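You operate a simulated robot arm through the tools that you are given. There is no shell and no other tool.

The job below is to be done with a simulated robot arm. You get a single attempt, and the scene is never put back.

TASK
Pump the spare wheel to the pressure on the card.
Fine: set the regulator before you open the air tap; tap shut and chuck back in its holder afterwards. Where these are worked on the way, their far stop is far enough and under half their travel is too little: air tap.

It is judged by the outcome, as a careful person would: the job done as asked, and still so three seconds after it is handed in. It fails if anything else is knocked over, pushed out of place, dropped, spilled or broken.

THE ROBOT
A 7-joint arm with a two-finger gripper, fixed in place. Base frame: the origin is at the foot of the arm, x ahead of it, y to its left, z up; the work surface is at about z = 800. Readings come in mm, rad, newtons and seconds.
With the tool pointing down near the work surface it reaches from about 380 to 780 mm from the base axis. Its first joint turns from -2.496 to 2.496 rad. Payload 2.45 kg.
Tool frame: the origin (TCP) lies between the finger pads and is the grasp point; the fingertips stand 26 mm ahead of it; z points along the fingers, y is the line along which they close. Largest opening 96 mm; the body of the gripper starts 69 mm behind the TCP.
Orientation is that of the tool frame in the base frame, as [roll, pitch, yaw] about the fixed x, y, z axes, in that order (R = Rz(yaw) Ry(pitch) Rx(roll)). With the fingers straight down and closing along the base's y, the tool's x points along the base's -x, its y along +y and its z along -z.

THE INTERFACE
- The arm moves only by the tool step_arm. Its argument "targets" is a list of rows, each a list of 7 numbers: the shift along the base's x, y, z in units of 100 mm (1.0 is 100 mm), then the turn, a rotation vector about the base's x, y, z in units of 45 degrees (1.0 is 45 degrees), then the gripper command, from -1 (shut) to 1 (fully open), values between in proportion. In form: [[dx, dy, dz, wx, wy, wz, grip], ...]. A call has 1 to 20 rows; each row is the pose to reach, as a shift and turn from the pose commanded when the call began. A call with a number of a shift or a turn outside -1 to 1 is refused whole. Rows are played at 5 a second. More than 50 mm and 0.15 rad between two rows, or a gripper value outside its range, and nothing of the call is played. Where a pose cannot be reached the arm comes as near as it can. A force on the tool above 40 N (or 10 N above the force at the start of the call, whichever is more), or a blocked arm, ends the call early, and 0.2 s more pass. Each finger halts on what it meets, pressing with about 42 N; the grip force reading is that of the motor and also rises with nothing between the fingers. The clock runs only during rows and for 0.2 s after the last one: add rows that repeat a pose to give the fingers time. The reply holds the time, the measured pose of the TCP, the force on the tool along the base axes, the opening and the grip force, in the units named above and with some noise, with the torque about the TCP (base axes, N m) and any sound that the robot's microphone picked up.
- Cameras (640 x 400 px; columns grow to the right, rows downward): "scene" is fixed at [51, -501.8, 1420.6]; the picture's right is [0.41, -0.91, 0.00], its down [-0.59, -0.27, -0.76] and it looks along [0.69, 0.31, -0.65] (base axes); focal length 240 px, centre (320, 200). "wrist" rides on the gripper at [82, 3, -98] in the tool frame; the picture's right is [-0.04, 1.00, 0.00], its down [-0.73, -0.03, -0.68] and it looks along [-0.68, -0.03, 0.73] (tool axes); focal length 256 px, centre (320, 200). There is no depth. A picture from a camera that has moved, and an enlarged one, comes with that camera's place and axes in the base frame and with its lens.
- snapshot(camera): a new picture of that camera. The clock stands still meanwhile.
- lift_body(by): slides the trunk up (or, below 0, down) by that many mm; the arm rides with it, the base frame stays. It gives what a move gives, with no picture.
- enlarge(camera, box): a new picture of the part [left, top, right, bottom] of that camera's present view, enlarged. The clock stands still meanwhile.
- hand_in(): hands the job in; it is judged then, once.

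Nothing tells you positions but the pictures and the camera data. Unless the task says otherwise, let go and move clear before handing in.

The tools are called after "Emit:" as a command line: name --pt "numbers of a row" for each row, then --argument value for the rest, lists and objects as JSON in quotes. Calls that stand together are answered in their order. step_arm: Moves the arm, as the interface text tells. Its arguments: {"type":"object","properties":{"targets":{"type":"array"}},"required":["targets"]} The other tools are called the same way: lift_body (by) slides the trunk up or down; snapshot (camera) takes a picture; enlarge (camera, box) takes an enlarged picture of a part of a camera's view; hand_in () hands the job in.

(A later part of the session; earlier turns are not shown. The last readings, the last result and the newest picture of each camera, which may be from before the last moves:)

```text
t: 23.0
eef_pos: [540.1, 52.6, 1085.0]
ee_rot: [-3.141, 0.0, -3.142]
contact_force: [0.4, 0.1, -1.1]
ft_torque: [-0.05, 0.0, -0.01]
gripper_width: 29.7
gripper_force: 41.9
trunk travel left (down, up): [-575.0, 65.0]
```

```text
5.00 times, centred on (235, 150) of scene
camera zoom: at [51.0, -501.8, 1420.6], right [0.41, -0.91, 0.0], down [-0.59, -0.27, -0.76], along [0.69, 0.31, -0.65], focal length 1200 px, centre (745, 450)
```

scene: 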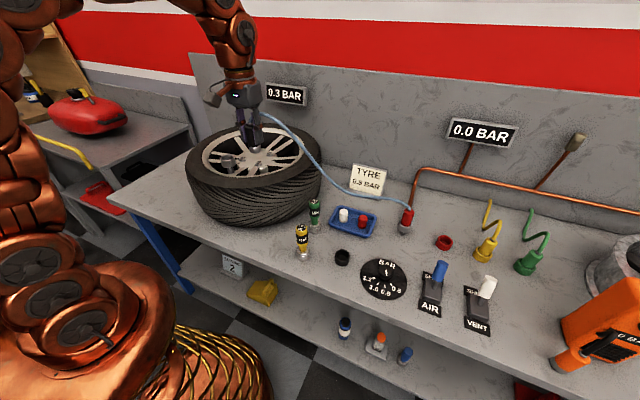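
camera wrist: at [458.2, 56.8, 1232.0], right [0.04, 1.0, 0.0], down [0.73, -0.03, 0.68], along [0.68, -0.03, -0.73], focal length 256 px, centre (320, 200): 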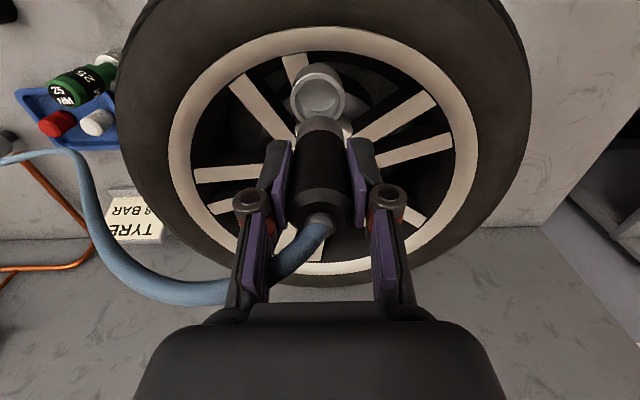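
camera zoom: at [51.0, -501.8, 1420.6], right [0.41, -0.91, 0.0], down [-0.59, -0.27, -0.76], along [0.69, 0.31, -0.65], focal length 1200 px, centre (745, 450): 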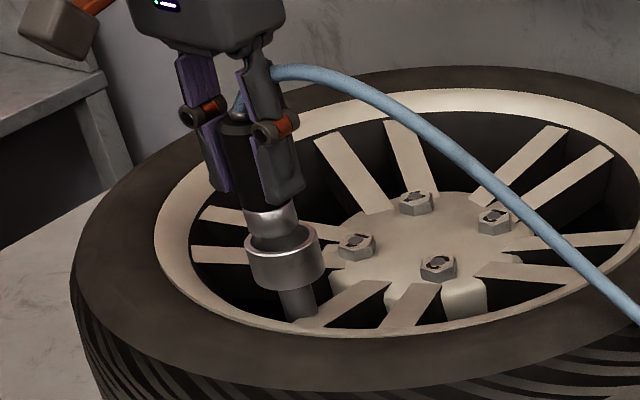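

The tip is entering the cup mouth, about 1.5 mm off in y. I'll correct that and lower slowly, watching the force.

Emit:
step_arm --pt "0 -0.015 0 0 0 0 -1" --pt "0 -0.015 -0.05 0 0 0 -1" --pt "0 -0.015 -0.1 0 0 0 -1" --pt "0 -0.015 -0.15 0 0 0 -1" --pt "0 -0.015 -0.2 0 0 0 -1" --pt "0 -0.015 -0.2 0 0 0 -1"

Emit:
enlarge --camera "wrist" --box '[230, 50, 410, 240]'

Emit:
enlarge --camera "scene" --box '[190, 110, 280, 190]'

```text
t: 24.4
eef_pos: [537.6, 51.7, 1065.0]
ee_rot: [3.141, 0.0, 3.141]
contact_force: [7.3, 1.3, 22.6]
ft_torque: [0.43, -0.28, -0.1]
gripper_width: 29.6
gripper_force: 42.3
trunk travel left (down, up): [-575.0, 65.0]
```

```text
2.11 times, centred on (320, 145) of wrist
camera zoom: at [455.3, 56.7, 1163.3], right [0.04, 1.0, 0.0], down [0.73, -0.03, 0.68], along [0.68, -0.03, -0.73], focal length 539 px, centre (320, 316)
```

zoom: 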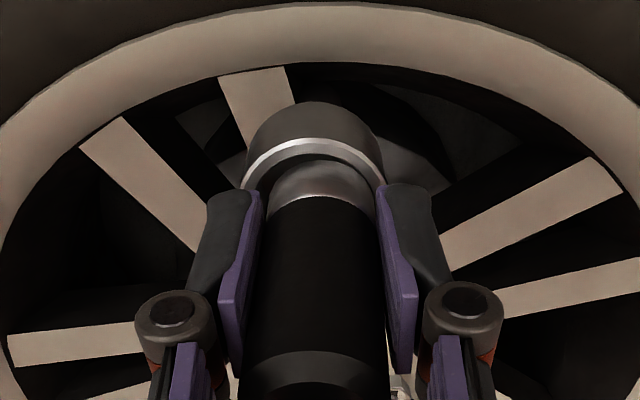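

```text
5.00 times, centred on (235, 150) of scene
camera zoom: at [51.0, -501.8, 1420.6], right [0.41, -0.91, 0.0], down [-0.59, -0.27, -0.76], along [0.69, 0.31, -0.65], focal length 1200 px, centre (745, 450)
```

zoom: 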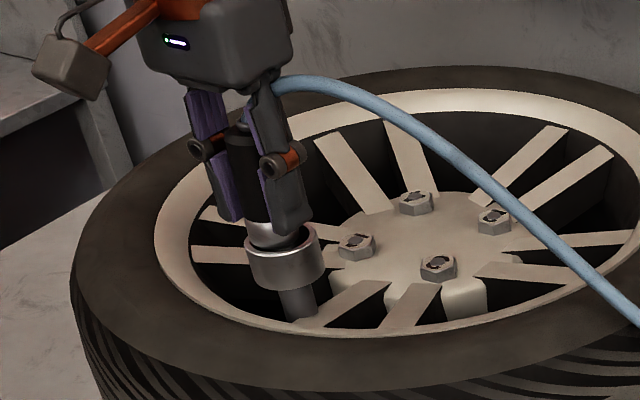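

I feel 22 N upward, so the tip is touching something. I'll look closely before going on.

Emit:
enlarge --camera "wrist" --box '[275, 90, 365, 160]'

Emit:
enlarge --camera "scene" --box '[215, 140, 270, 180]'

Emit:
enlarge --camera "scene" --box '[250, 70, 550, 160]'

```text
5.71 times, centred on (320, 125) of wrist
camera zoom: at [455.3, 56.7, 1163.3], right [0.04, 1.0, 0.0], down [0.73, -0.03, 0.68], along [0.68, -0.03, -0.73], focal length 1463 px, centre (320, 629)
```

zoom: 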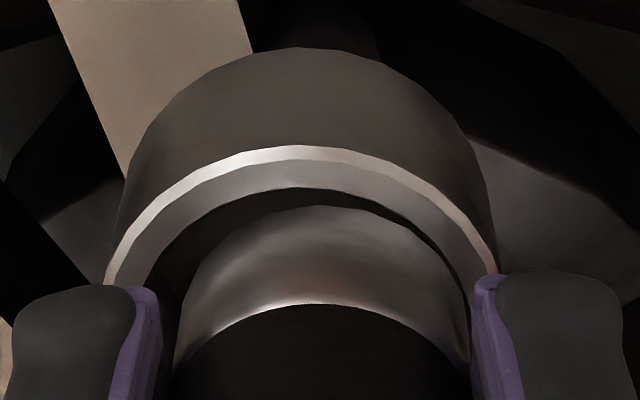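

```text
10.00 times, centred on (242, 160) of scene
camera zoom: at [51.0, -501.8, 1420.6], right [0.41, -0.91, 0.0], down [-0.59, -0.27, -0.76], along [0.69, 0.31, -0.65], focal length 2399 px, centre (1095, 600)
```

zoom: 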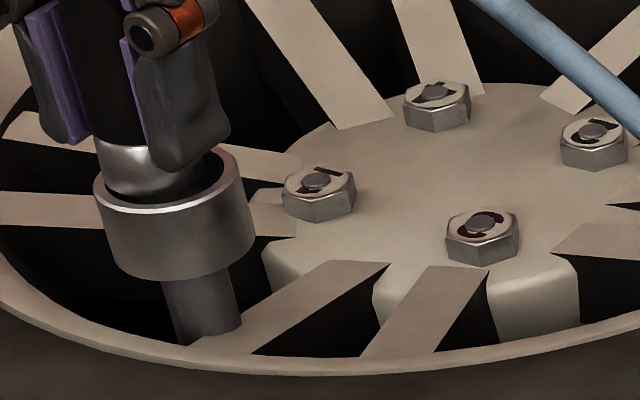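

```text
2.13 times, centred on (400, 115) of scene
camera zoom: at [51.0, -501.8, 1420.6], right [0.41, -0.91, 0.0], down [-0.59, -0.27, -0.76], along [0.69, 0.31, -0.65], focal length 512 px, centre (149, 381)
```

zoom: 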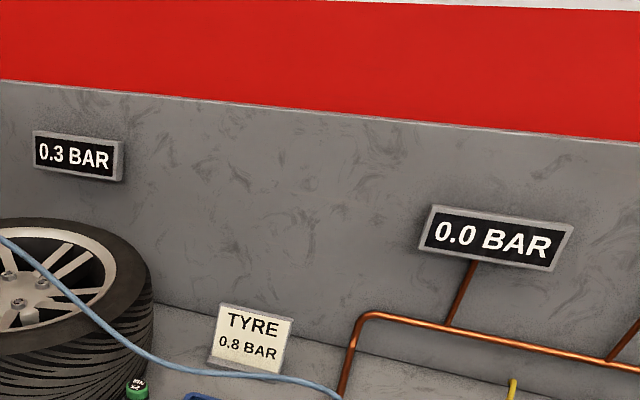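

The tip seems to be resting on the rim, slightly toward +y/-x, rather than inside the cup. I'll back off a few mm, shift toward -y/+x, and look again.

Emit:
step_arm --pt "0 0 0.08 0 0 0 -1" --pt "0.02 -0.02 0.08 0 0 0 -1" --pt "0.02 -0.02 0.08 0 0 0 -1" --pt "0.02 -0.02 0.08 0 0 0 -1"

Emit:
enlarge --camera "wrist" --box '[275, 70, 365, 160]'

Emit:
enlarge --camera "scene" --box '[215, 130, 270, 180]'

```text
t: 25.4
eef_pos: [540.9, 49.7, 1072.6]
ee_rot: [3.14, -0.002, 3.142]
contact_force: [0.3, -0.4, -0.2]
ft_torque: [-0.03, -0.04, 0.01]
gripper_width: 29.4
gripper_force: 42.4
trunk travel left (down, up): [-575.0, 65.0]
```

```text
4.44 times, centred on (320, 115) of wrist
camera zoom: at [458.0, 54.3, 1170.9], right [0.04, 1.0, 0.0], down [0.73, -0.03, 0.68], along [0.68, -0.03, -0.73], focal length 1138 px, centre (320, 578)
```

zoom: 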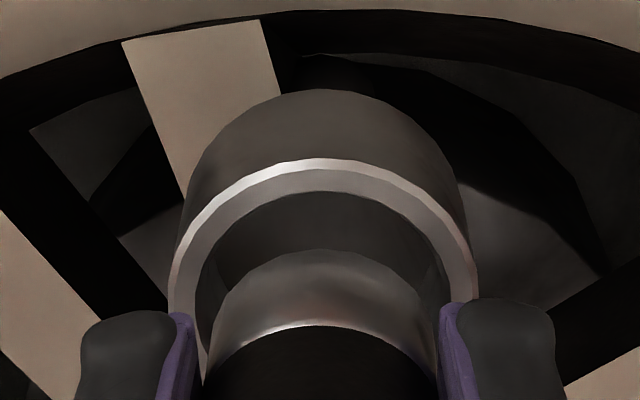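

```text
8.00 times, centred on (242, 155) of scene
camera zoom: at [51.0, -501.8, 1420.6], right [0.41, -0.91, 0.0], down [-0.59, -0.27, -0.76], along [0.69, 0.31, -0.65], focal length 1919 px, centre (940, 560)
```

zoom: 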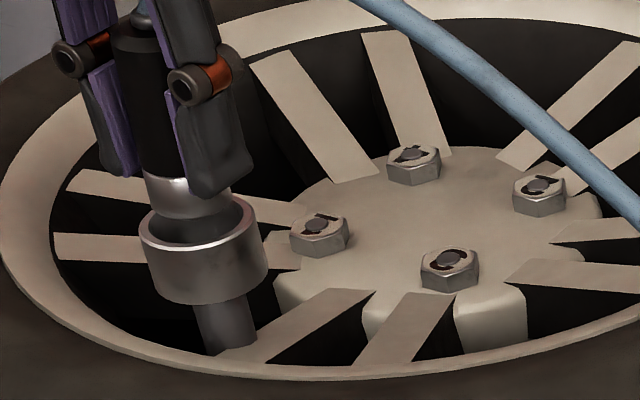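

The chuck is clear again. I'll enlarge further to compare the two axes carefully.

Emit:
enlarge --camera "scene" --box '[222, 145, 258, 178]'

Emit:
enlarge --camera "scene" --box '[215, 115, 265, 155]'

Emit:
enlarge --camera "wrist" --box '[270, 90, 370, 250]'

```text
12.12 times, centred on (240, 162) of scene
camera zoom: at [51.0, -501.8, 1420.6], right [0.41, -0.91, 0.0], down [-0.59, -0.27, -0.76], along [0.69, 0.31, -0.65], focal length 2908 px, centre (1290, 667)
```

zoom: 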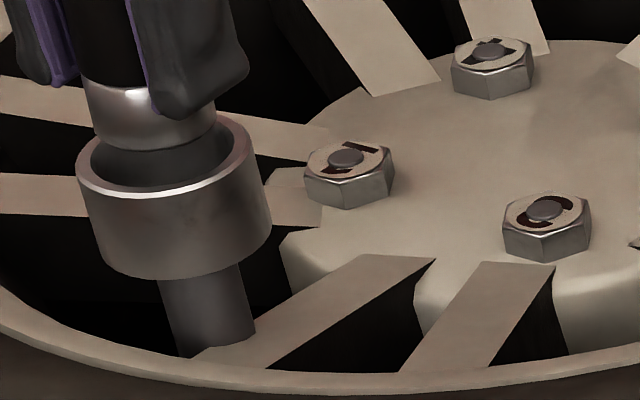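

```text
10.00 times, centred on (240, 135) of scene
camera zoom: at [51.0, -501.8, 1420.6], right [0.41, -0.91, 0.0], down [-0.59, -0.27, -0.76], along [0.69, 0.31, -0.65], focal length 2399 px, centre (1120, 850)
```

zoom: 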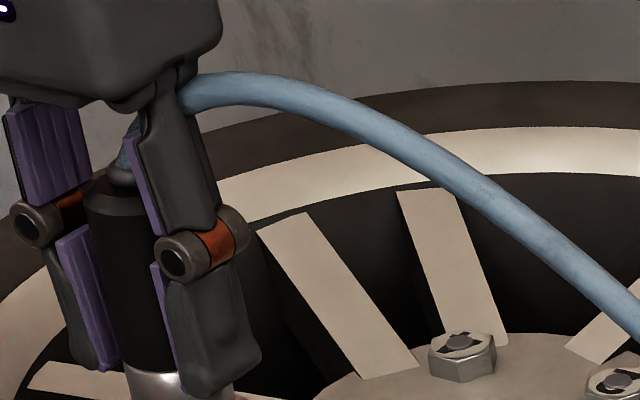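

```text
2.50 times, centred on (320, 170) of wrist
camera zoom: at [458.0, 54.3, 1170.9], right [0.04, 1.0, 0.0], down [0.73, -0.03, 0.68], along [0.68, -0.03, -0.73], focal length 640 px, centre (320, 275)
```

zoom: 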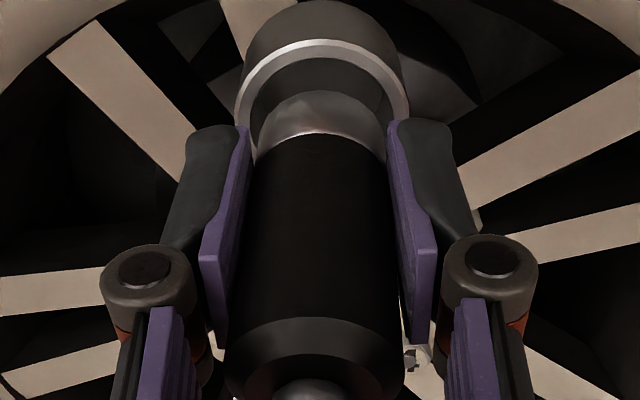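

On closer measurement the axes now agree within about 1–2 mm. I'll lower slowly again.

Emit:
step_arm --pt "-0.005 -0.005 -0.04 0 0 0 -1" --pt "-0.005 -0.005 -0.08 0 0 0 -1" --pt "-0.005 -0.005 -0.12 0 0 0 -1" --pt "-0.005 -0.005 -0.16 0 0 0 -1" --pt "-0.005 -0.005 -0.16 0 0 0 -1"

Emit:
enlarge --camera "wrist" --box '[275, 70, 365, 160]'

Emit:
enlarge --camera "scene" --box '[222, 145, 258, 178]'

```text
t: 26.6
eef_pos: [540.2, 49.6, 1055.5]
ee_rot: [-3.141, 0.001, 3.14]
contact_force: [-0.2, 0.5, -1.2]
ft_torque: [-0.01, 0.0, 0.0]
gripper_width: 29.4
gripper_force: 42.0
trunk travel left (down, up): [-575.0, 65.0]
```

```text
4.44 times, centred on (320, 115) of wrist
camera zoom: at [457.4, 54.2, 1154.7], right [0.04, 1.0, 0.0], down [0.73, -0.03, 0.68], along [0.68, -0.03, -0.73], focal length 1138 px, centre (320, 578)
```

zoom: 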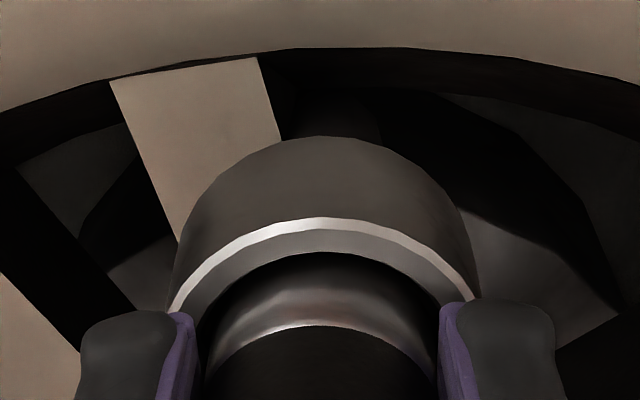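

```text
12.12 times, centred on (240, 162) of scene
camera zoom: at [51.0, -501.8, 1420.6], right [0.41, -0.91, 0.0], down [-0.59, -0.27, -0.76], along [0.69, 0.31, -0.65], focal length 2908 px, centre (1290, 667)
```

zoom: 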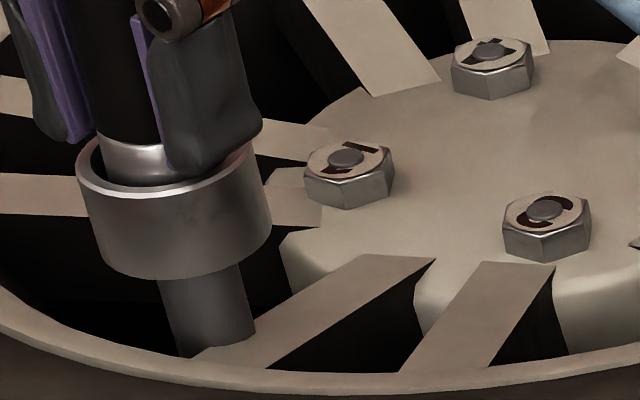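

The tip is now inside the cup with no contact. I'll continue a few mm, watching that the fingertips don't meet the rim.

Emit:
step_arm --pt "0 0 -0.02 0 0 0 -1" --pt "0 0 -0.04 0 0 0 -1" --pt "0 0 -0.04 0 0 0 -1"

Emit:
enlarge --camera "scene" --box '[222, 145, 258, 178]'

Emit:
snapshot --camera "scene"

```text
t: 27.4
eef_pos: [539.9, 49.2, 1052.6]
ee_rot: [3.142, 0.0, -3.139]
contact_force: [0.7, 0.1, -1.3]
ft_torque: [-0.02, 0.01, -0.01]
gripper_width: 29.6
gripper_force: 42.6
trunk travel left (down, up): [-575.0, 65.0]
```

```text
12.12 times, centred on (240, 162) of scene
camera zoom: at [51.0, -501.8, 1420.6], right [0.41, -0.91, 0.0], down [-0.59, -0.27, -0.76], along [0.69, 0.31, -0.65], focal length 2908 px, centre (1290, 667)
```

zoom: 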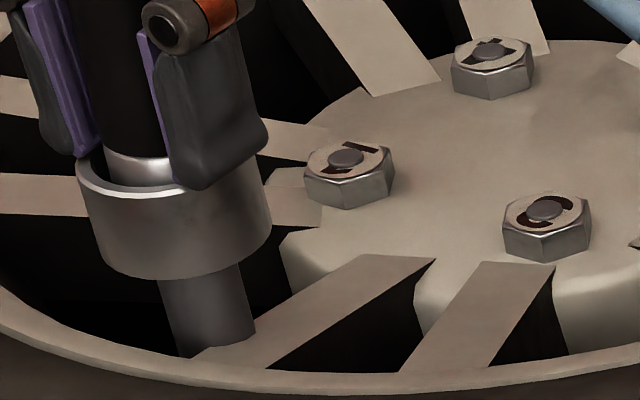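

```text
taken
```

scene: 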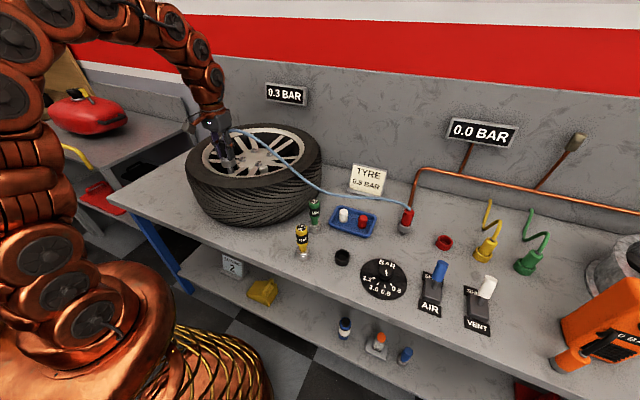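

No contact yet. I'll step down in 2 mm increments until I feel contact.

Emit:
step_arm --pt "0 0 -0.02 0 0 0 -1" --pt "0 0 -0.02 0 0 0 -1"

Emit:
step_arm --pt "0 0 -0.02 0 0 0 -1" --pt "0 0 -0.02 0 0 0 -1"

Emit:
enlarge --camera "scene" --box '[222, 145, 258, 178]'

Emit:
enlarge --camera "wrist" --box '[275, 70, 365, 160]'

```text
t: 28.0
eef_pos: [540.2, 50.2, 1051.0]
ee_rot: [-3.14, 0.003, 3.141]
contact_force: [-0.5, -2.6, 11.2]
ft_torque: [-0.04, 0.03, 0.0]
gripper_width: 29.7
gripper_force: 42.1
trunk travel left (down, up): [-575.0, 65.0]
```

```text
t: 28.7
eef_pos: [540.1, 50.3, 1051.4]
ee_rot: [3.141, 0.008, 3.141]
contact_force: [-8.6, -2.3, 21.6]
ft_torque: [-0.05, 0.27, -0.03]
gripper_width: 29.3
gripper_force: 41.9
trunk travel left (down, up): [-575.0, 65.0]
stopped in row 2: the force on the tool passed its limit at 42 N (the readings are from after the stop); the commanded pose is now the measured one
```

```text
12.12 times, centred on (240, 162) of scene
camera zoom: at [51.0, -501.8, 1420.6], right [0.41, -0.91, 0.0], down [-0.59, -0.27, -0.76], along [0.69, 0.31, -0.65], focal length 2908 px, centre (1290, 667)
```

zoom: 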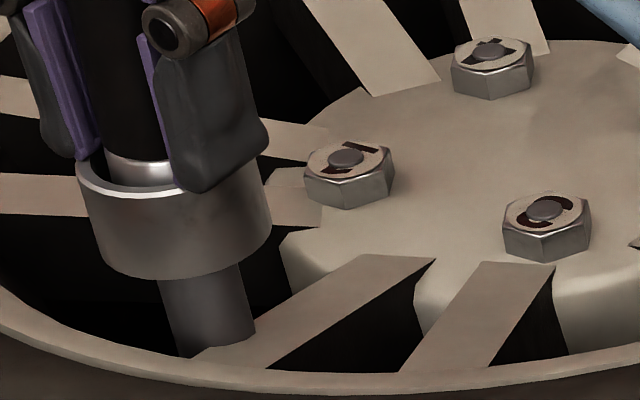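

```text
4.44 times, centred on (320, 115) of wrist
camera zoom: at [457.3, 54.2, 1148.8], right [0.04, 1.0, 0.0], down [0.73, -0.03, 0.68], along [0.68, -0.03, -0.73], focal length 1138 px, centre (320, 578)
```

zoom: 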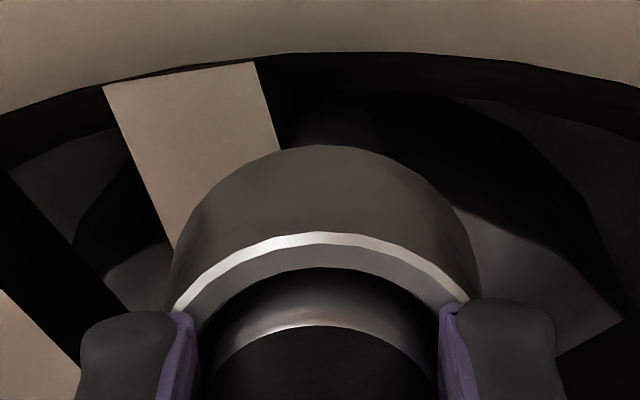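

There's contact at TCP z≈1051, either the chuck on the cup floor or the fingertips on the rim. I'll ease up 1 mm and open slowly so the chuck seats itself.

Emit:
step_arm --pt "0 0 0.01 0 0 0 -1" --pt "0 0 0.01 0 0 0 -0.4" --pt "0 0 0.01 0 0 0 -0.3" --pt "0 0 0.01 0 0 0 -0.2" --pt "0 0 0.01 0 0 0 -0.1" --pt "0 0 0.01 0 0 0 0" --pt "0 0 0.01 0 0 0 0"

Emit:
enlarge --camera "scene" --box '[215, 115, 265, 178]'

Emit:
enlarge --camera "wrist" --box '[250, 80, 390, 260]'

Emit:
snapshot --camera "scene"

```text
t: 30.3
eef_pos: [540.9, 49.7, 1049.9]
ee_rot: [-3.141, 0.007, 3.141]
contact_force: [0.8, -0.1, -0.5]
ft_torque: [0.02, 0.0, 0.0]
gripper_width: 48.3
gripper_force: 0.0
trunk travel left (down, up): [-575.0, 65.0]
```

```text
6.35 times, centred on (240, 146) of scene
camera zoom: at [51.0, -501.8, 1420.6], right [0.41, -0.91, 0.0], down [-0.59, -0.27, -0.76], along [0.69, 0.31, -0.65], focal length 1523 px, centre (828, 540)
```

zoom: 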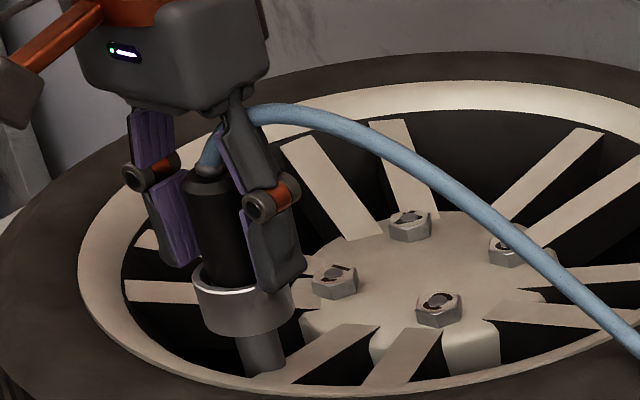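

```text
2.22 times, centred on (320, 170) of wrist
camera zoom: at [458.0, 54.5, 1148.4], right [0.04, 1.0, 0.0], down [0.73, -0.03, 0.68], along [0.68, -0.03, -0.73], focal length 569 px, centre (320, 267)
```

zoom: 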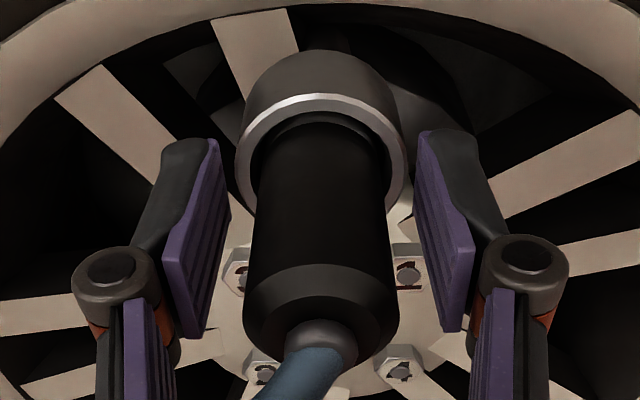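

```text
taken
```

scene: 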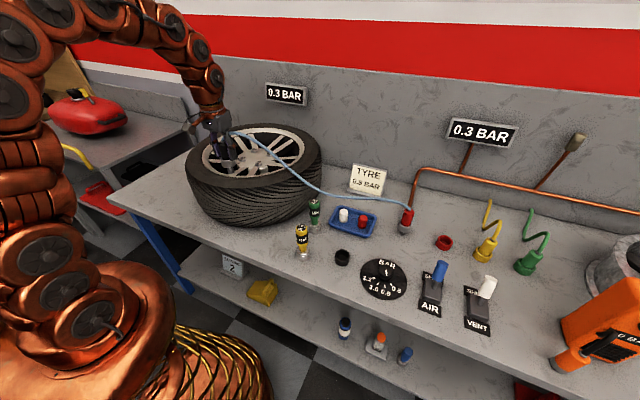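

The line gauge now reads 0.3 BAR, so the chuck is seated and connected. I'll open a bit more and lift straight clear of it.

Emit:
step_arm --pt "0 0 0.02 0 0 0 0.1" --pt "0 0 0.15 0 0 0 0.1" --pt "0 0 0.4 0 0 0 0.1" --pt "0 0 0.7 0 0 0 0.1" --pt "0 0 1 0 0 0 0.1" --pt "0 0 1 0 0 0 0.1"

Emit:
snapshot --camera "wrist"

Emit:
snapshot --camera "scene"

```text
t: 31.7
eef_pos: [541.4, 50.3, 1150.7]
ee_rot: [-3.141, 0.006, -3.141]
contact_force: [0.4, -0.8, 0.2]
ft_torque: [-0.03, 0.01, -0.03]
gripper_width: 52.8
gripper_force: 0.0
trunk travel left (down, up): [-575.0, 65.0]
```

```text
taken
camera wrist: at [458.6, 54.7, 1247.9], right [0.04, 1.0, 0.0], down [0.73, -0.03, 0.68], along [0.68, -0.03, -0.73], focal length 256 px, centre (320, 200)
```

wrist: 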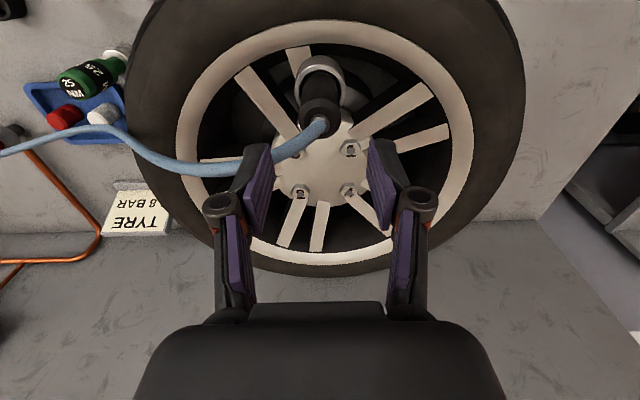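

```text
taken
```

scene: 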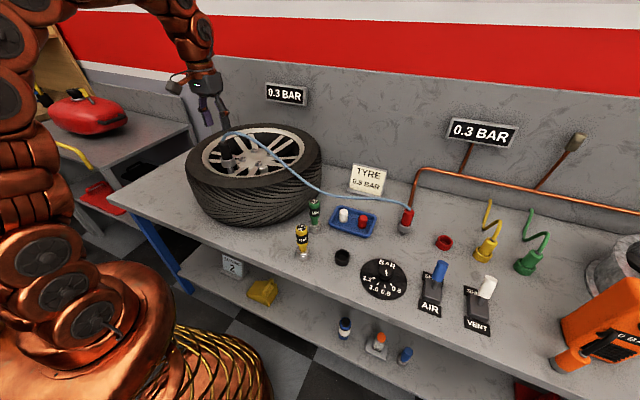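

The chuck stands seated on the valve. I'll travel at height back toward the air tap, closing the fingers partway.

Emit:
step_arm --pt "0 -0.48 0 0 0 0 0.1" --pt "0 -0.96 0 0 0 0 0.1"

Emit:
step_arm --pt "0 -0.48 0 0 0 0 0.1" --pt "0 -0.96 0 0 0 0 0.1"

Emit:
step_arm --pt "-0.1 -0.48 0 0 0 0 0.1" --pt "-0.2 -0.96 0 0 0 0 0.1"

Emit:
step_arm --pt "-0.1 -0.48 0 0 0 0 0.1" --pt "-0.2 -0.96 0 0 0 0 0.1"

Emit:
step_arm --pt "-0.1 -0.48 0 0 0 0 0.1" --pt "-0.2 -0.96 0 0 0 0 0.1"

Emit:
step_arm --pt "0 -0.48 0 0 0 0 0.1" --pt "0 -0.96 0 0 0 0 0.1" --pt "0 -0.96 0 0 0 0 0.1"

Emit:
snapshot --camera "wrist"

```text
t: 32.3
eef_pos: [541.5, -44.9, 1147.6]
ee_rot: [-3.141, 0.004, -3.139]
contact_force: [0.4, -0.4, 0.0]
ft_torque: [-0.01, -0.02, 0.01]
gripper_width: 52.8
gripper_force: 0.0
trunk travel left (down, up): [-575.0, 65.0]
```

```text
t: 32.9
eef_pos: [542.2, -141.4, 1150.7]
ee_rot: [-3.141, 0.004, -3.141]
contact_force: [-0.3, -0.3, 0.0]
ft_torque: [-0.02, -0.02, -0.04]
gripper_width: 52.9
gripper_force: 0.1
trunk travel left (down, up): [-575.0, 65.0]
```

```text
t: 33.5
eef_pos: [521.9, -235.8, 1152.8]
ee_rot: [3.141, 0.005, -3.14]
contact_force: [0.1, 0.2, 0.4]
ft_torque: [-0.05, 0.01, 0.01]
gripper_width: 53.1
gripper_force: 0.1
trunk travel left (down, up): [-575.0, 65.0]
```

```text
t: 34.1
eef_pos: [503.2, -334.0, 1149.4]
ee_rot: [-3.14, 0.007, -3.14]
contact_force: [-0.2, 0.8, -0.8]
ft_torque: [-0.07, -0.03, 0.01]
gripper_width: 52.9
gripper_force: 0.2
trunk travel left (down, up): [-575.0, 65.0]
```

```text
t: 34.7
eef_pos: [483.1, -430.2, 1150.7]
ee_rot: [-3.141, 0.007, -3.14]
contact_force: [0.6, 0.9, 0.1]
ft_torque: [-0.04, 0.0, 0.0]
gripper_width: 52.8
gripper_force: 0.0
trunk travel left (down, up): [-575.0, 65.0]
```

```text
t: 35.5
eef_pos: [477.0, -473.1, 1140.9]
ee_rot: [-3.141, 0.007, -3.14]
contact_force: [-1.2, -1.9, -0.3]
ft_torque: [0.07, -0.05, -0.01]
gripper_width: 52.6
gripper_force: 0.0
out of reach, approached as far as the arm can: row 1, 2, 3
trunk travel left (down, up): [-575.0, 65.0]
```

```text
taken
camera wrist: at [393.6, -469.2, 1239.2], right [0.04, 1.0, 0.0], down [0.73, -0.03, 0.68], along [0.68, -0.03, -0.73], focal length 256 px, centre (320, 200)
```

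wrist: 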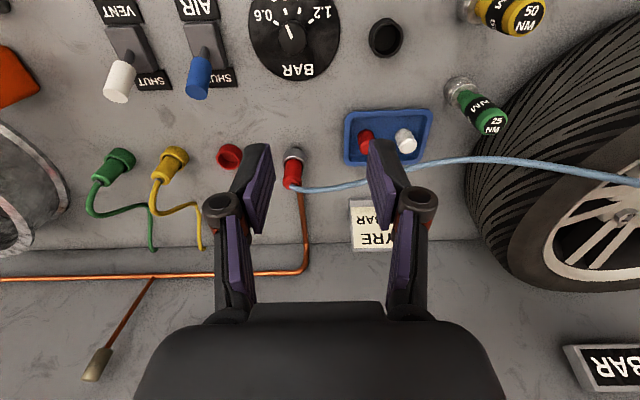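

At this height the vertical tool has reached its limit, so I'll lower a bit and yaw the gripper 90°. The fingers will then close along x and straddle the lever.

Emit:
step_arm --pt "0 0.2 -0.3 0 0 0 0.1" --pt "0 0.4 -0.6 0 0 0.18 0.1" --pt "0 0.4 -0.6 0 0 0.36 0.1" --pt "0 0.4 -0.6 0 0 0.54 0.1" --pt "0 0.4 -0.6 0 0 0.72 0.1" --pt "0 0.4 -0.6 0 0 0.9 0.1" --pt "0 0.4 -0.6 0 0 1 0.1" --pt "0 0.4 -0.6 0 0 1 0.1"

Emit:
step_arm --pt "0 0 0 0 0 0.18 0.1" --pt "0 0 0 0 0 0.36 0.1" --pt "0 0 0 0 0 0.54 0.1" --pt "0 0 0 0 0 0.72 0.1" --pt "0 0 0 0 0 0.9 0.1" --pt "0 0 0 0 0 1 0.1" --pt "0 0 0 0 0 1 0.1"

Emit:
snapshot --camera "wrist"

Emit:
snapshot --camera "scene"

```text
t: 37.3
eef_pos: [478.8, -428.5, 1079.5]
ee_rot: [-3.141, 0.006, -2.354]
contact_force: [0.7, 0.5, -0.2]
ft_torque: [0.01, 0.02, -0.01]
gripper_width: 52.8
gripper_force: 0.1
trunk travel left (down, up): [-575.0, 65.0]
```

```text
t: 38.9
eef_pos: [479.7, -431.7, 1079.5]
ee_rot: [3.141, 0.005, -1.569]
contact_force: [-0.5, -0.7, -0.5]
ft_torque: [-0.01, 0.04, -0.01]
gripper_width: 52.9
gripper_force: 0.0
trunk travel left (down, up): [-575.0, 65.0]
```

```text
taken
camera wrist: at [476.1, -512.5, 1176.5], right [-1.0, 0.04, 0.0], down [0.03, 0.73, 0.68], along [0.03, 0.68, -0.73], focal length 256 px, centre (320, 200)
```

wrist: 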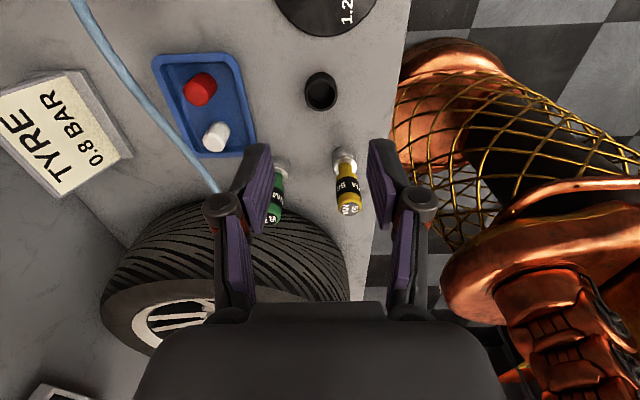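

```text
taken
```

scene: 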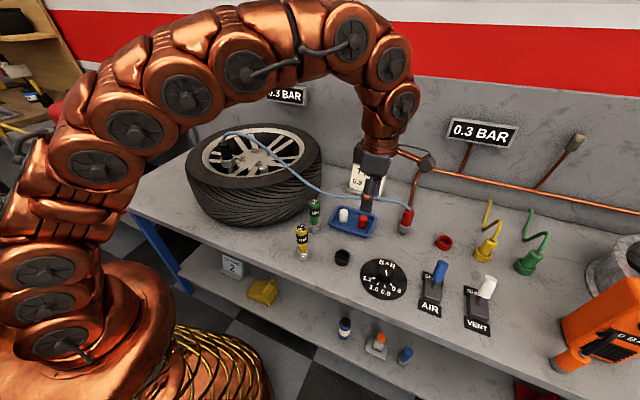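

The yaw worked. Next I'll tilt the tool about 40° so the fingers point down and toward -y, for extra reach.

Emit:
step_arm --pt "0 -0.1 0 -0.18 0 0 0.1" --pt "0 -0.2 0 -0.36 0 0 0.1" --pt "0 -0.3 0 -0.54 0 0 0.1" --pt "0 -0.4 0 -0.72 0 0 0.1" --pt "0 -0.5 0 -0.9 0 0 0.1" --pt "0 -0.5 0 -0.9 0 0 0.1"

Emit:
step_arm --pt "0.1 -0.45 0 0 0 0 0.1" --pt "0.2 -0.85 0 0 0 0 0.1" --pt "0.2 -0.85 0 0 0 0 0.1"

Emit:
snapshot --camera "wrist"

Emit:
snapshot --camera "scene"

```text
t: 40.3
eef_pos: [478.9, -480.0, 1080.5]
ee_rot: [3.141, -0.704, -1.571]
contact_force: [0.1, 0.5, 0.2]
ft_torque: [0.01, 0.0, -0.03]
gripper_width: 52.5
gripper_force: 0.1
trunk travel left (down, up): [-575.0, 65.0]
```

```text
t: 41.1
eef_pos: [501.5, -566.8, 1079.1]
ee_rot: [3.139, -0.701, -1.569]
contact_force: [0.8, -0.2, -0.1]
ft_torque: [-0.02, 0.01, -0.01]
gripper_width: 52.4
gripper_force: 0.0
trunk travel left (down, up): [-575.0, 65.0]
```

```text
taken
camera wrist: at [497.8, -565.1, 1207.2], right [-1.0, 0.03, -0.02], down [0.03, 1.0, 0.05], along [0.03, 0.04, -1.0], focal length 256 px, centre (320, 200)
```

wrist: 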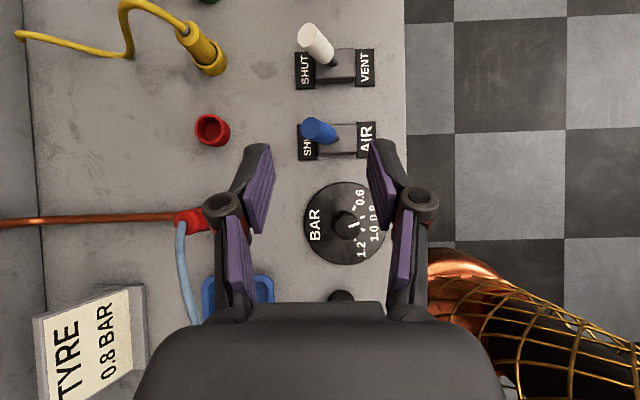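

```text
taken
```

scene: 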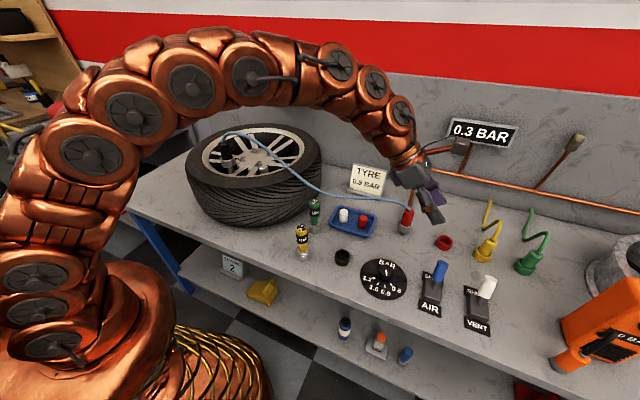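

This gives a clear top-down view. The AIR handle top is about (523,-646,880), its pivot about x≈478, and VENT is over 100 mm farther out. I'll open wider and descend to straddle the handle along x.

Emit:
step_arm --pt "0.05 -0.2 -0.35 0 0 0 0.8" --pt "0.1 -0.35 -0.7 0 0 0 0.8" --pt "0.15 -0.5 -1 0 0 0 0.8" --pt "0.15 -0.5 -1 0 0 0 0.8"

Emit:
snapshot --camera "wrist"

Emit:
enlarge --camera "scene" --box '[360, 180, 540, 340]'

```text
t: 42.1
eef_pos: [515.7, -615.8, 980.9]
ee_rot: [-3.141, -0.702, -1.571]
contact_force: [-0.8, -1.2, 0.4]
ft_torque: [0.04, -0.01, 0.0]
gripper_width: 86.4
gripper_force: 0.1
trunk travel left (down, up): [-575.0, 65.0]
```

```text
taken
camera wrist: at [511.3, -612.9, 1108.3], right [-1.0, 0.03, -0.03], down [0.03, 1.0, 0.05], along [0.03, 0.04, -1.0], focal length 256 px, centre (320, 200)
```

wrist: 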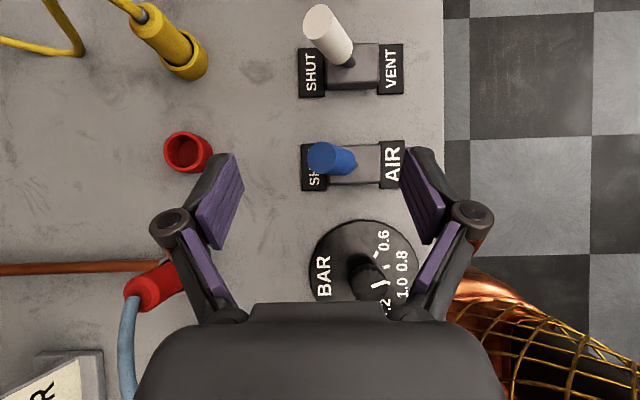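

```text
2.50 times, centred on (450, 260) of scene
camera zoom: at [51.0, -501.8, 1420.6], right [0.41, -0.91, 0.0], down [-0.59, -0.27, -0.76], along [0.69, 0.31, -0.65], focal length 600 px, centre (-5, 50)
```

zoom: 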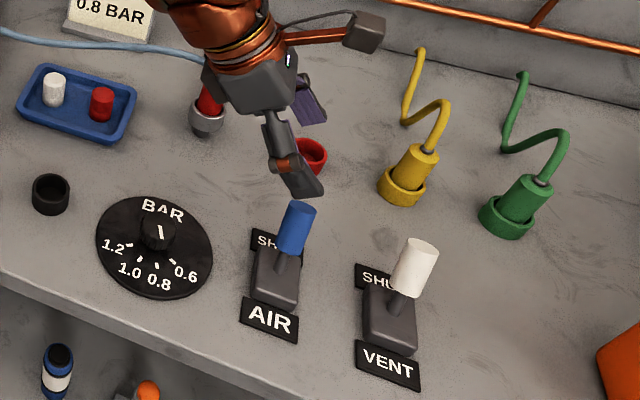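

The handle is centred between the open fingers. I'll lower to straddle it.

Emit:
step_arm --pt "0 -0.1 -0.35 0 0 0 0.8" --pt "0 -0.22 -0.7 0 0 0 0.8" --pt "0 -0.22 -0.98 0 0 0 0.8" --pt "0 -0.22 -0.98 0 0 0 0.8"

Emit:
snapshot --camera "wrist"

Emit:
enlarge --camera "scene" --box '[360, 180, 540, 340]'

```text
t: 43.1
eef_pos: [514.6, -639.1, 882.4]
ee_rot: [3.14, -0.702, -1.568]
contact_force: [-0.9, 0.0, 0.2]
ft_torque: [0.01, 0.01, -0.02]
gripper_width: 86.6
gripper_force: 0.1
trunk travel left (down, up): [-575.0, 65.0]
```

```text
taken
camera wrist: at [511.0, -635.6, 1010.5], right [-1.0, 0.03, -0.03], down [0.03, 1.0, 0.05], along [0.03, 0.04, -1.0], focal length 256 px, centre (320, 200)
```

wrist: 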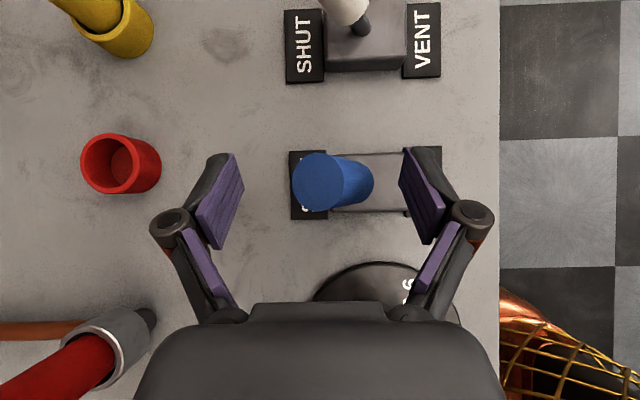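

```text
2.50 times, centred on (450, 260) of scene
camera zoom: at [51.0, -501.8, 1420.6], right [0.41, -0.91, 0.0], down [-0.59, -0.27, -0.76], along [0.69, 0.31, -0.65], focal length 600 px, centre (-5, 50)
```

zoom: 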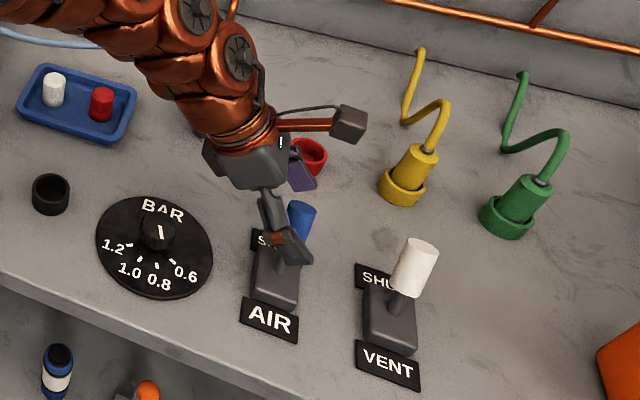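

The handle is between the fingers. Now I'll push it toward -x, toward the AIR label, to open the tap and watch the gauges.

Emit:
step_arm --pt "-0.12 0 0 0 0 0 0.8" --pt "-0.24 0 0 0 0 0 0.8" --pt "-0.34 0 0 0 0 0 0.8" --pt "-0.44 0 0 0 0 0 0.8" --pt "-0.54 0 0 0 0 0 0.8" --pt "-0.64 0 0 0 0 0 0.8" --pt "-0.7 0 0 0 0 0 0.8"

Emit:
snapshot --camera "wrist"

Emit:
snapshot --camera "scene"

```text
t: 44.7
eef_pos: [446.1, -638.2, 882.5]
ee_rot: [-3.141, -0.702, -1.57]
contact_force: [1.9, -0.1, 0.5]
ft_torque: [0.0, -0.08, 0.04]
gripper_width: 87.9
gripper_force: 1.1
trunk travel left (down, up): [-575.0, 65.0]
```

```text
taken
camera wrist: at [441.7, -636.4, 1010.4], right [-1.0, 0.03, -0.03], down [0.03, 1.0, 0.04], along [0.03, 0.04, -1.0], focal length 256 px, centre (320, 200)
```

wrist: 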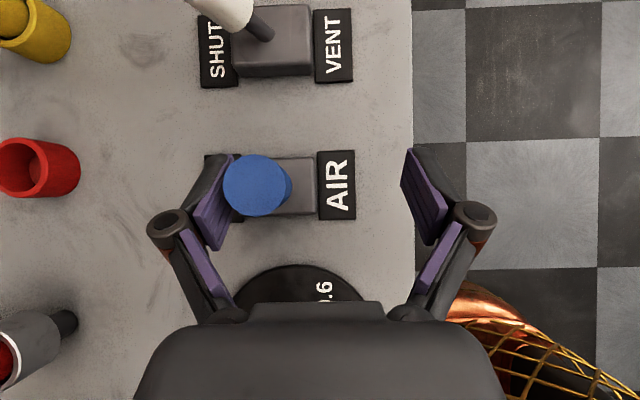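

```text
taken
```

scene: 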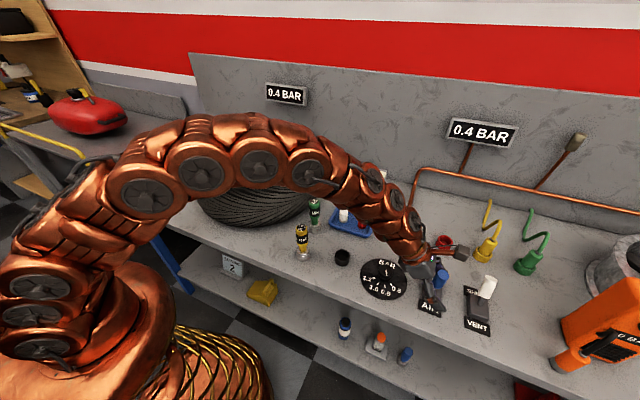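

The lever is near upright and both gauges have risen to 0.4. I'll push on to the far stop.

Emit:
step_arm --pt "-0.12 0 0 0 0 0 0.8" --pt "-0.24 0 0 0 0 0 0.8" --pt "-0.34 0 0 0 0 0 0.8" --pt "-0.42 0 0 0 0 0 0.8" --pt "-0.48 0 0 0 0 0 0.8"

Emit:
snapshot --camera "wrist"

Emit:
enlarge --camera "scene" --box '[250, 60, 550, 330]'

```text
t: 45.6
eef_pos: [418.7, -636.9, 884.7]
ee_rot: [-3.128, -0.707, -1.564]
contact_force: [21.4, 11.4, 2.8]
ft_torque: [0.14, -0.42, 0.51]
gripper_width: 96.1
gripper_force: 7.1
trunk travel left (down, up): [-575.0, 65.0]
stopped in row 4: the force on the tool passed its limit at 45 N (the readings are from after the stop); the commanded pose is now the measured one
```

```text
taken
camera wrist: at [413.3, -633.1, 1012.2], right [-1.0, 0.01, -0.04], down [0.01, 1.0, 0.04], along [0.04, 0.04, -1.0], focal length 256 px, centre (320, 200)
```

wrist: 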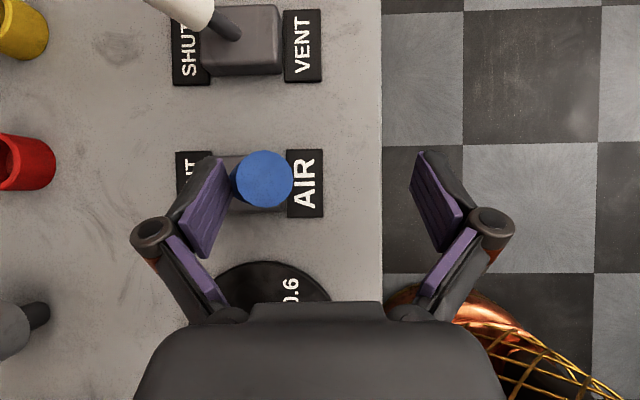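

```text
1.48 times, centred on (400, 195) of scene
camera zoom: at [51.0, -501.8, 1420.6], right [0.41, -0.91, 0.0], down [-0.59, -0.27, -0.76], along [0.69, 0.31, -0.65], focal length 355 px, centre (202, 207)
```

zoom: 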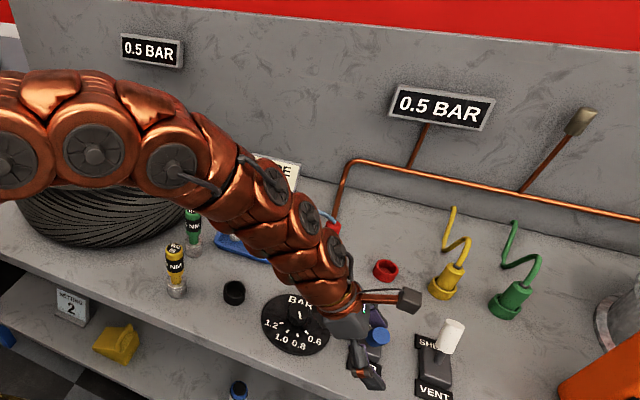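

The resistance jumped, so the lever is at its far stop, and the pressure is 0.5 and rising. I'll ease the push off and wait.

Emit:
step_arm --pt "0.05 0 0 0 0 0 0.8" --pt "0.1 0 0 0 0 0 0.8" --pt "0.1 0 0 0 0 0 0.8" --pt "0.1 0 0 0 0 0 0.8" --pt "0.1 0 0 0 0 0 0.8"

Emit:
snapshot --camera "wrist"

Emit:
enlarge --camera "scene" --box '[250, 60, 550, 330]'

```text
t: 46.8
eef_pos: [423.7, -637.3, 883.6]
ee_rot: [-3.132, -0.705, -1.567]
contact_force: [3.8, 2.1, 4.1]
ft_torque: [0.03, -0.28, 0.08]
gripper_width: 91.0
gripper_force: 3.3
trunk travel left (down, up): [-575.0, 65.0]
```

```text
taken
camera wrist: at [419.2, -634.7, 1011.8], right [-1.0, 0.02, -0.03], down [0.02, 1.0, 0.04], along [0.03, 0.04, -1.0], focal length 256 px, centre (320, 200)
```

wrist: 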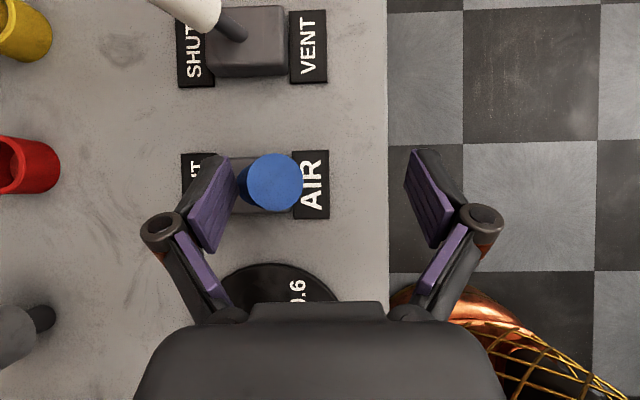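

```text
1.48 times, centred on (400, 195) of scene
camera zoom: at [51.0, -501.8, 1420.6], right [0.41, -0.91, 0.0], down [-0.59, -0.27, -0.76], along [0.69, 0.31, -0.65], focal length 355 px, centre (202, 207)
```

zoom: 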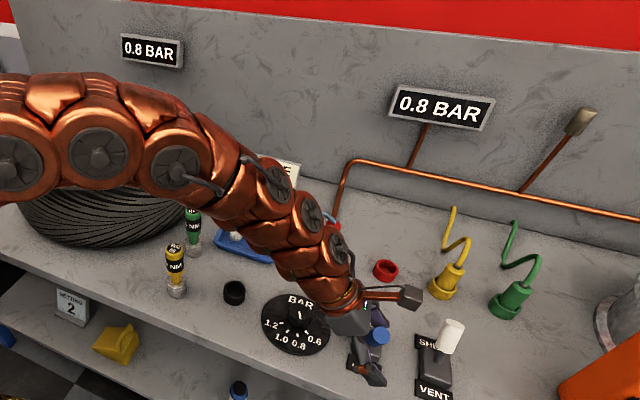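

Both gauges read 0.8. I'll wait briefly to confirm the regulator holds there.

Emit:
step_arm --pt "0 0 0 0 0 0 0.8" --pt "0 0 0 0 0 0 0.8"

Emit:
enlarge --camera "scene" --box '[250, 60, 550, 160]'

```text
t: 47.4
eef_pos: [425.2, -638.4, 884.3]
ee_rot: [-3.13, -0.704, -1.567]
contact_force: [2.9, 1.5, 4.1]
ft_torque: [0.03, -0.17, 0.09]
gripper_width: 90.7
gripper_force: 3.1
trunk travel left (down, up): [-575.0, 65.0]
```

```text
2.13 times, centred on (400, 110) of scene
camera zoom: at [51.0, -501.8, 1420.6], right [0.41, -0.91, 0.0], down [-0.59, -0.27, -0.76], along [0.69, 0.31, -0.65], focal length 512 px, centre (149, 392)
```

zoom: 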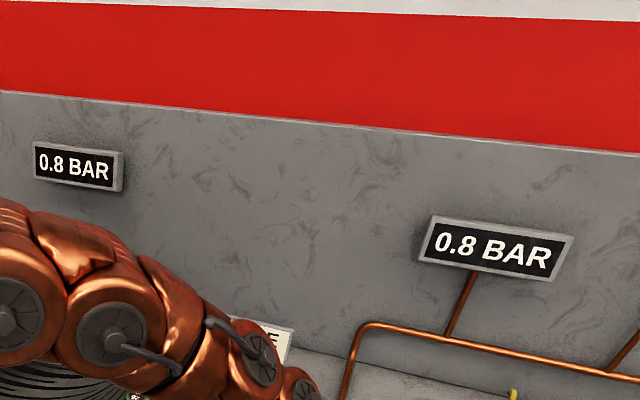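

It's holding. I'll wait a couple more seconds for it to settle, then check again.

Emit:
step_arm --pt "0 0 0 0 0 0 0.8" --pt "0 0 0 0 0 0 0.8" --pt "0 0 0 0 0 0 0.8" --pt "0 0 0 0 0 0 0.8" --pt "0 0 0 0 0 0 0.8" --pt "0 0 0 0 0 0 0.8" --pt "0 0 0 0 0 0 0.8" --pt "0 0 0 0 0 0 0.8"

Emit:
enlarge --camera "scene" --box '[250, 60, 550, 160]'

```text
t: 49.2
eef_pos: [425.1, -638.0, 884.3]
ee_rot: [-3.131, -0.704, -1.567]
contact_force: [3.1, 1.7, 1.9]
ft_torque: [0.07, -0.12, 0.05]
gripper_width: 90.1
gripper_force: 3.1
trunk travel left (down, up): [-575.0, 65.0]
```

```text
2.13 times, centred on (400, 110) of scene
camera zoom: at [51.0, -501.8, 1420.6], right [0.41, -0.91, 0.0], down [-0.59, -0.27, -0.76], along [0.69, 0.31, -0.65], focal length 512 px, centre (149, 392)
```

zoom: 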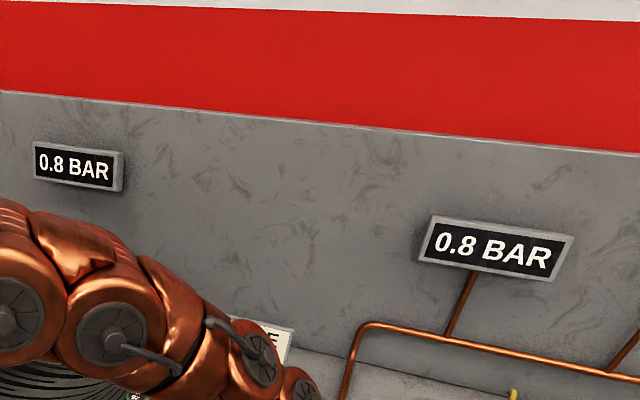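

It's stable at 0.8. Now I'll shut the tap by centring on the lever, narrowing the gap, and pushing it toward +x to SHUT.

Emit:
step_arm --pt "0.12 0 0 0 0 0 0.8" --pt "0.22 0 0 0 0 0 0.5" --pt "0.22 0 0 0 0 0 0.3" --pt "0.22 0 0 0 0 0 0.3" --pt "0.34 0 0 0 0 0 0.3" --pt "0.46 0 0 0 0 0 0.3" --pt "0.56 0 0 0 0 0 0.3" --pt "0.66 0 0 0 0 0 0.3" --pt "0.76 0 0 0 0 0 0.3"

Emit:
snapshot --camera "wrist"

```text
t: 51.2
eef_pos: [501.3, -638.0, 886.3]
ee_rot: [-3.13, -0.707, -1.567]
contact_force: [-2.1, 0.0, -0.1]
ft_torque: [-0.04, 0.02, 0.04]
gripper_width: 63.5
gripper_force: 1.4
trunk travel left (down, up): [-575.0, 65.0]
```

```text
taken
camera wrist: at [496.8, -635.3, 1014.1], right [-1.0, 0.02, -0.03], down [0.02, 1.0, 0.04], along [0.04, 0.04, -1.0], focal length 256 px, centre (320, 200)
```

wrist: 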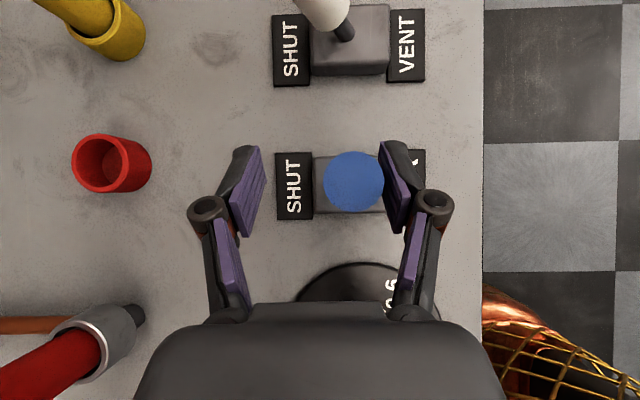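

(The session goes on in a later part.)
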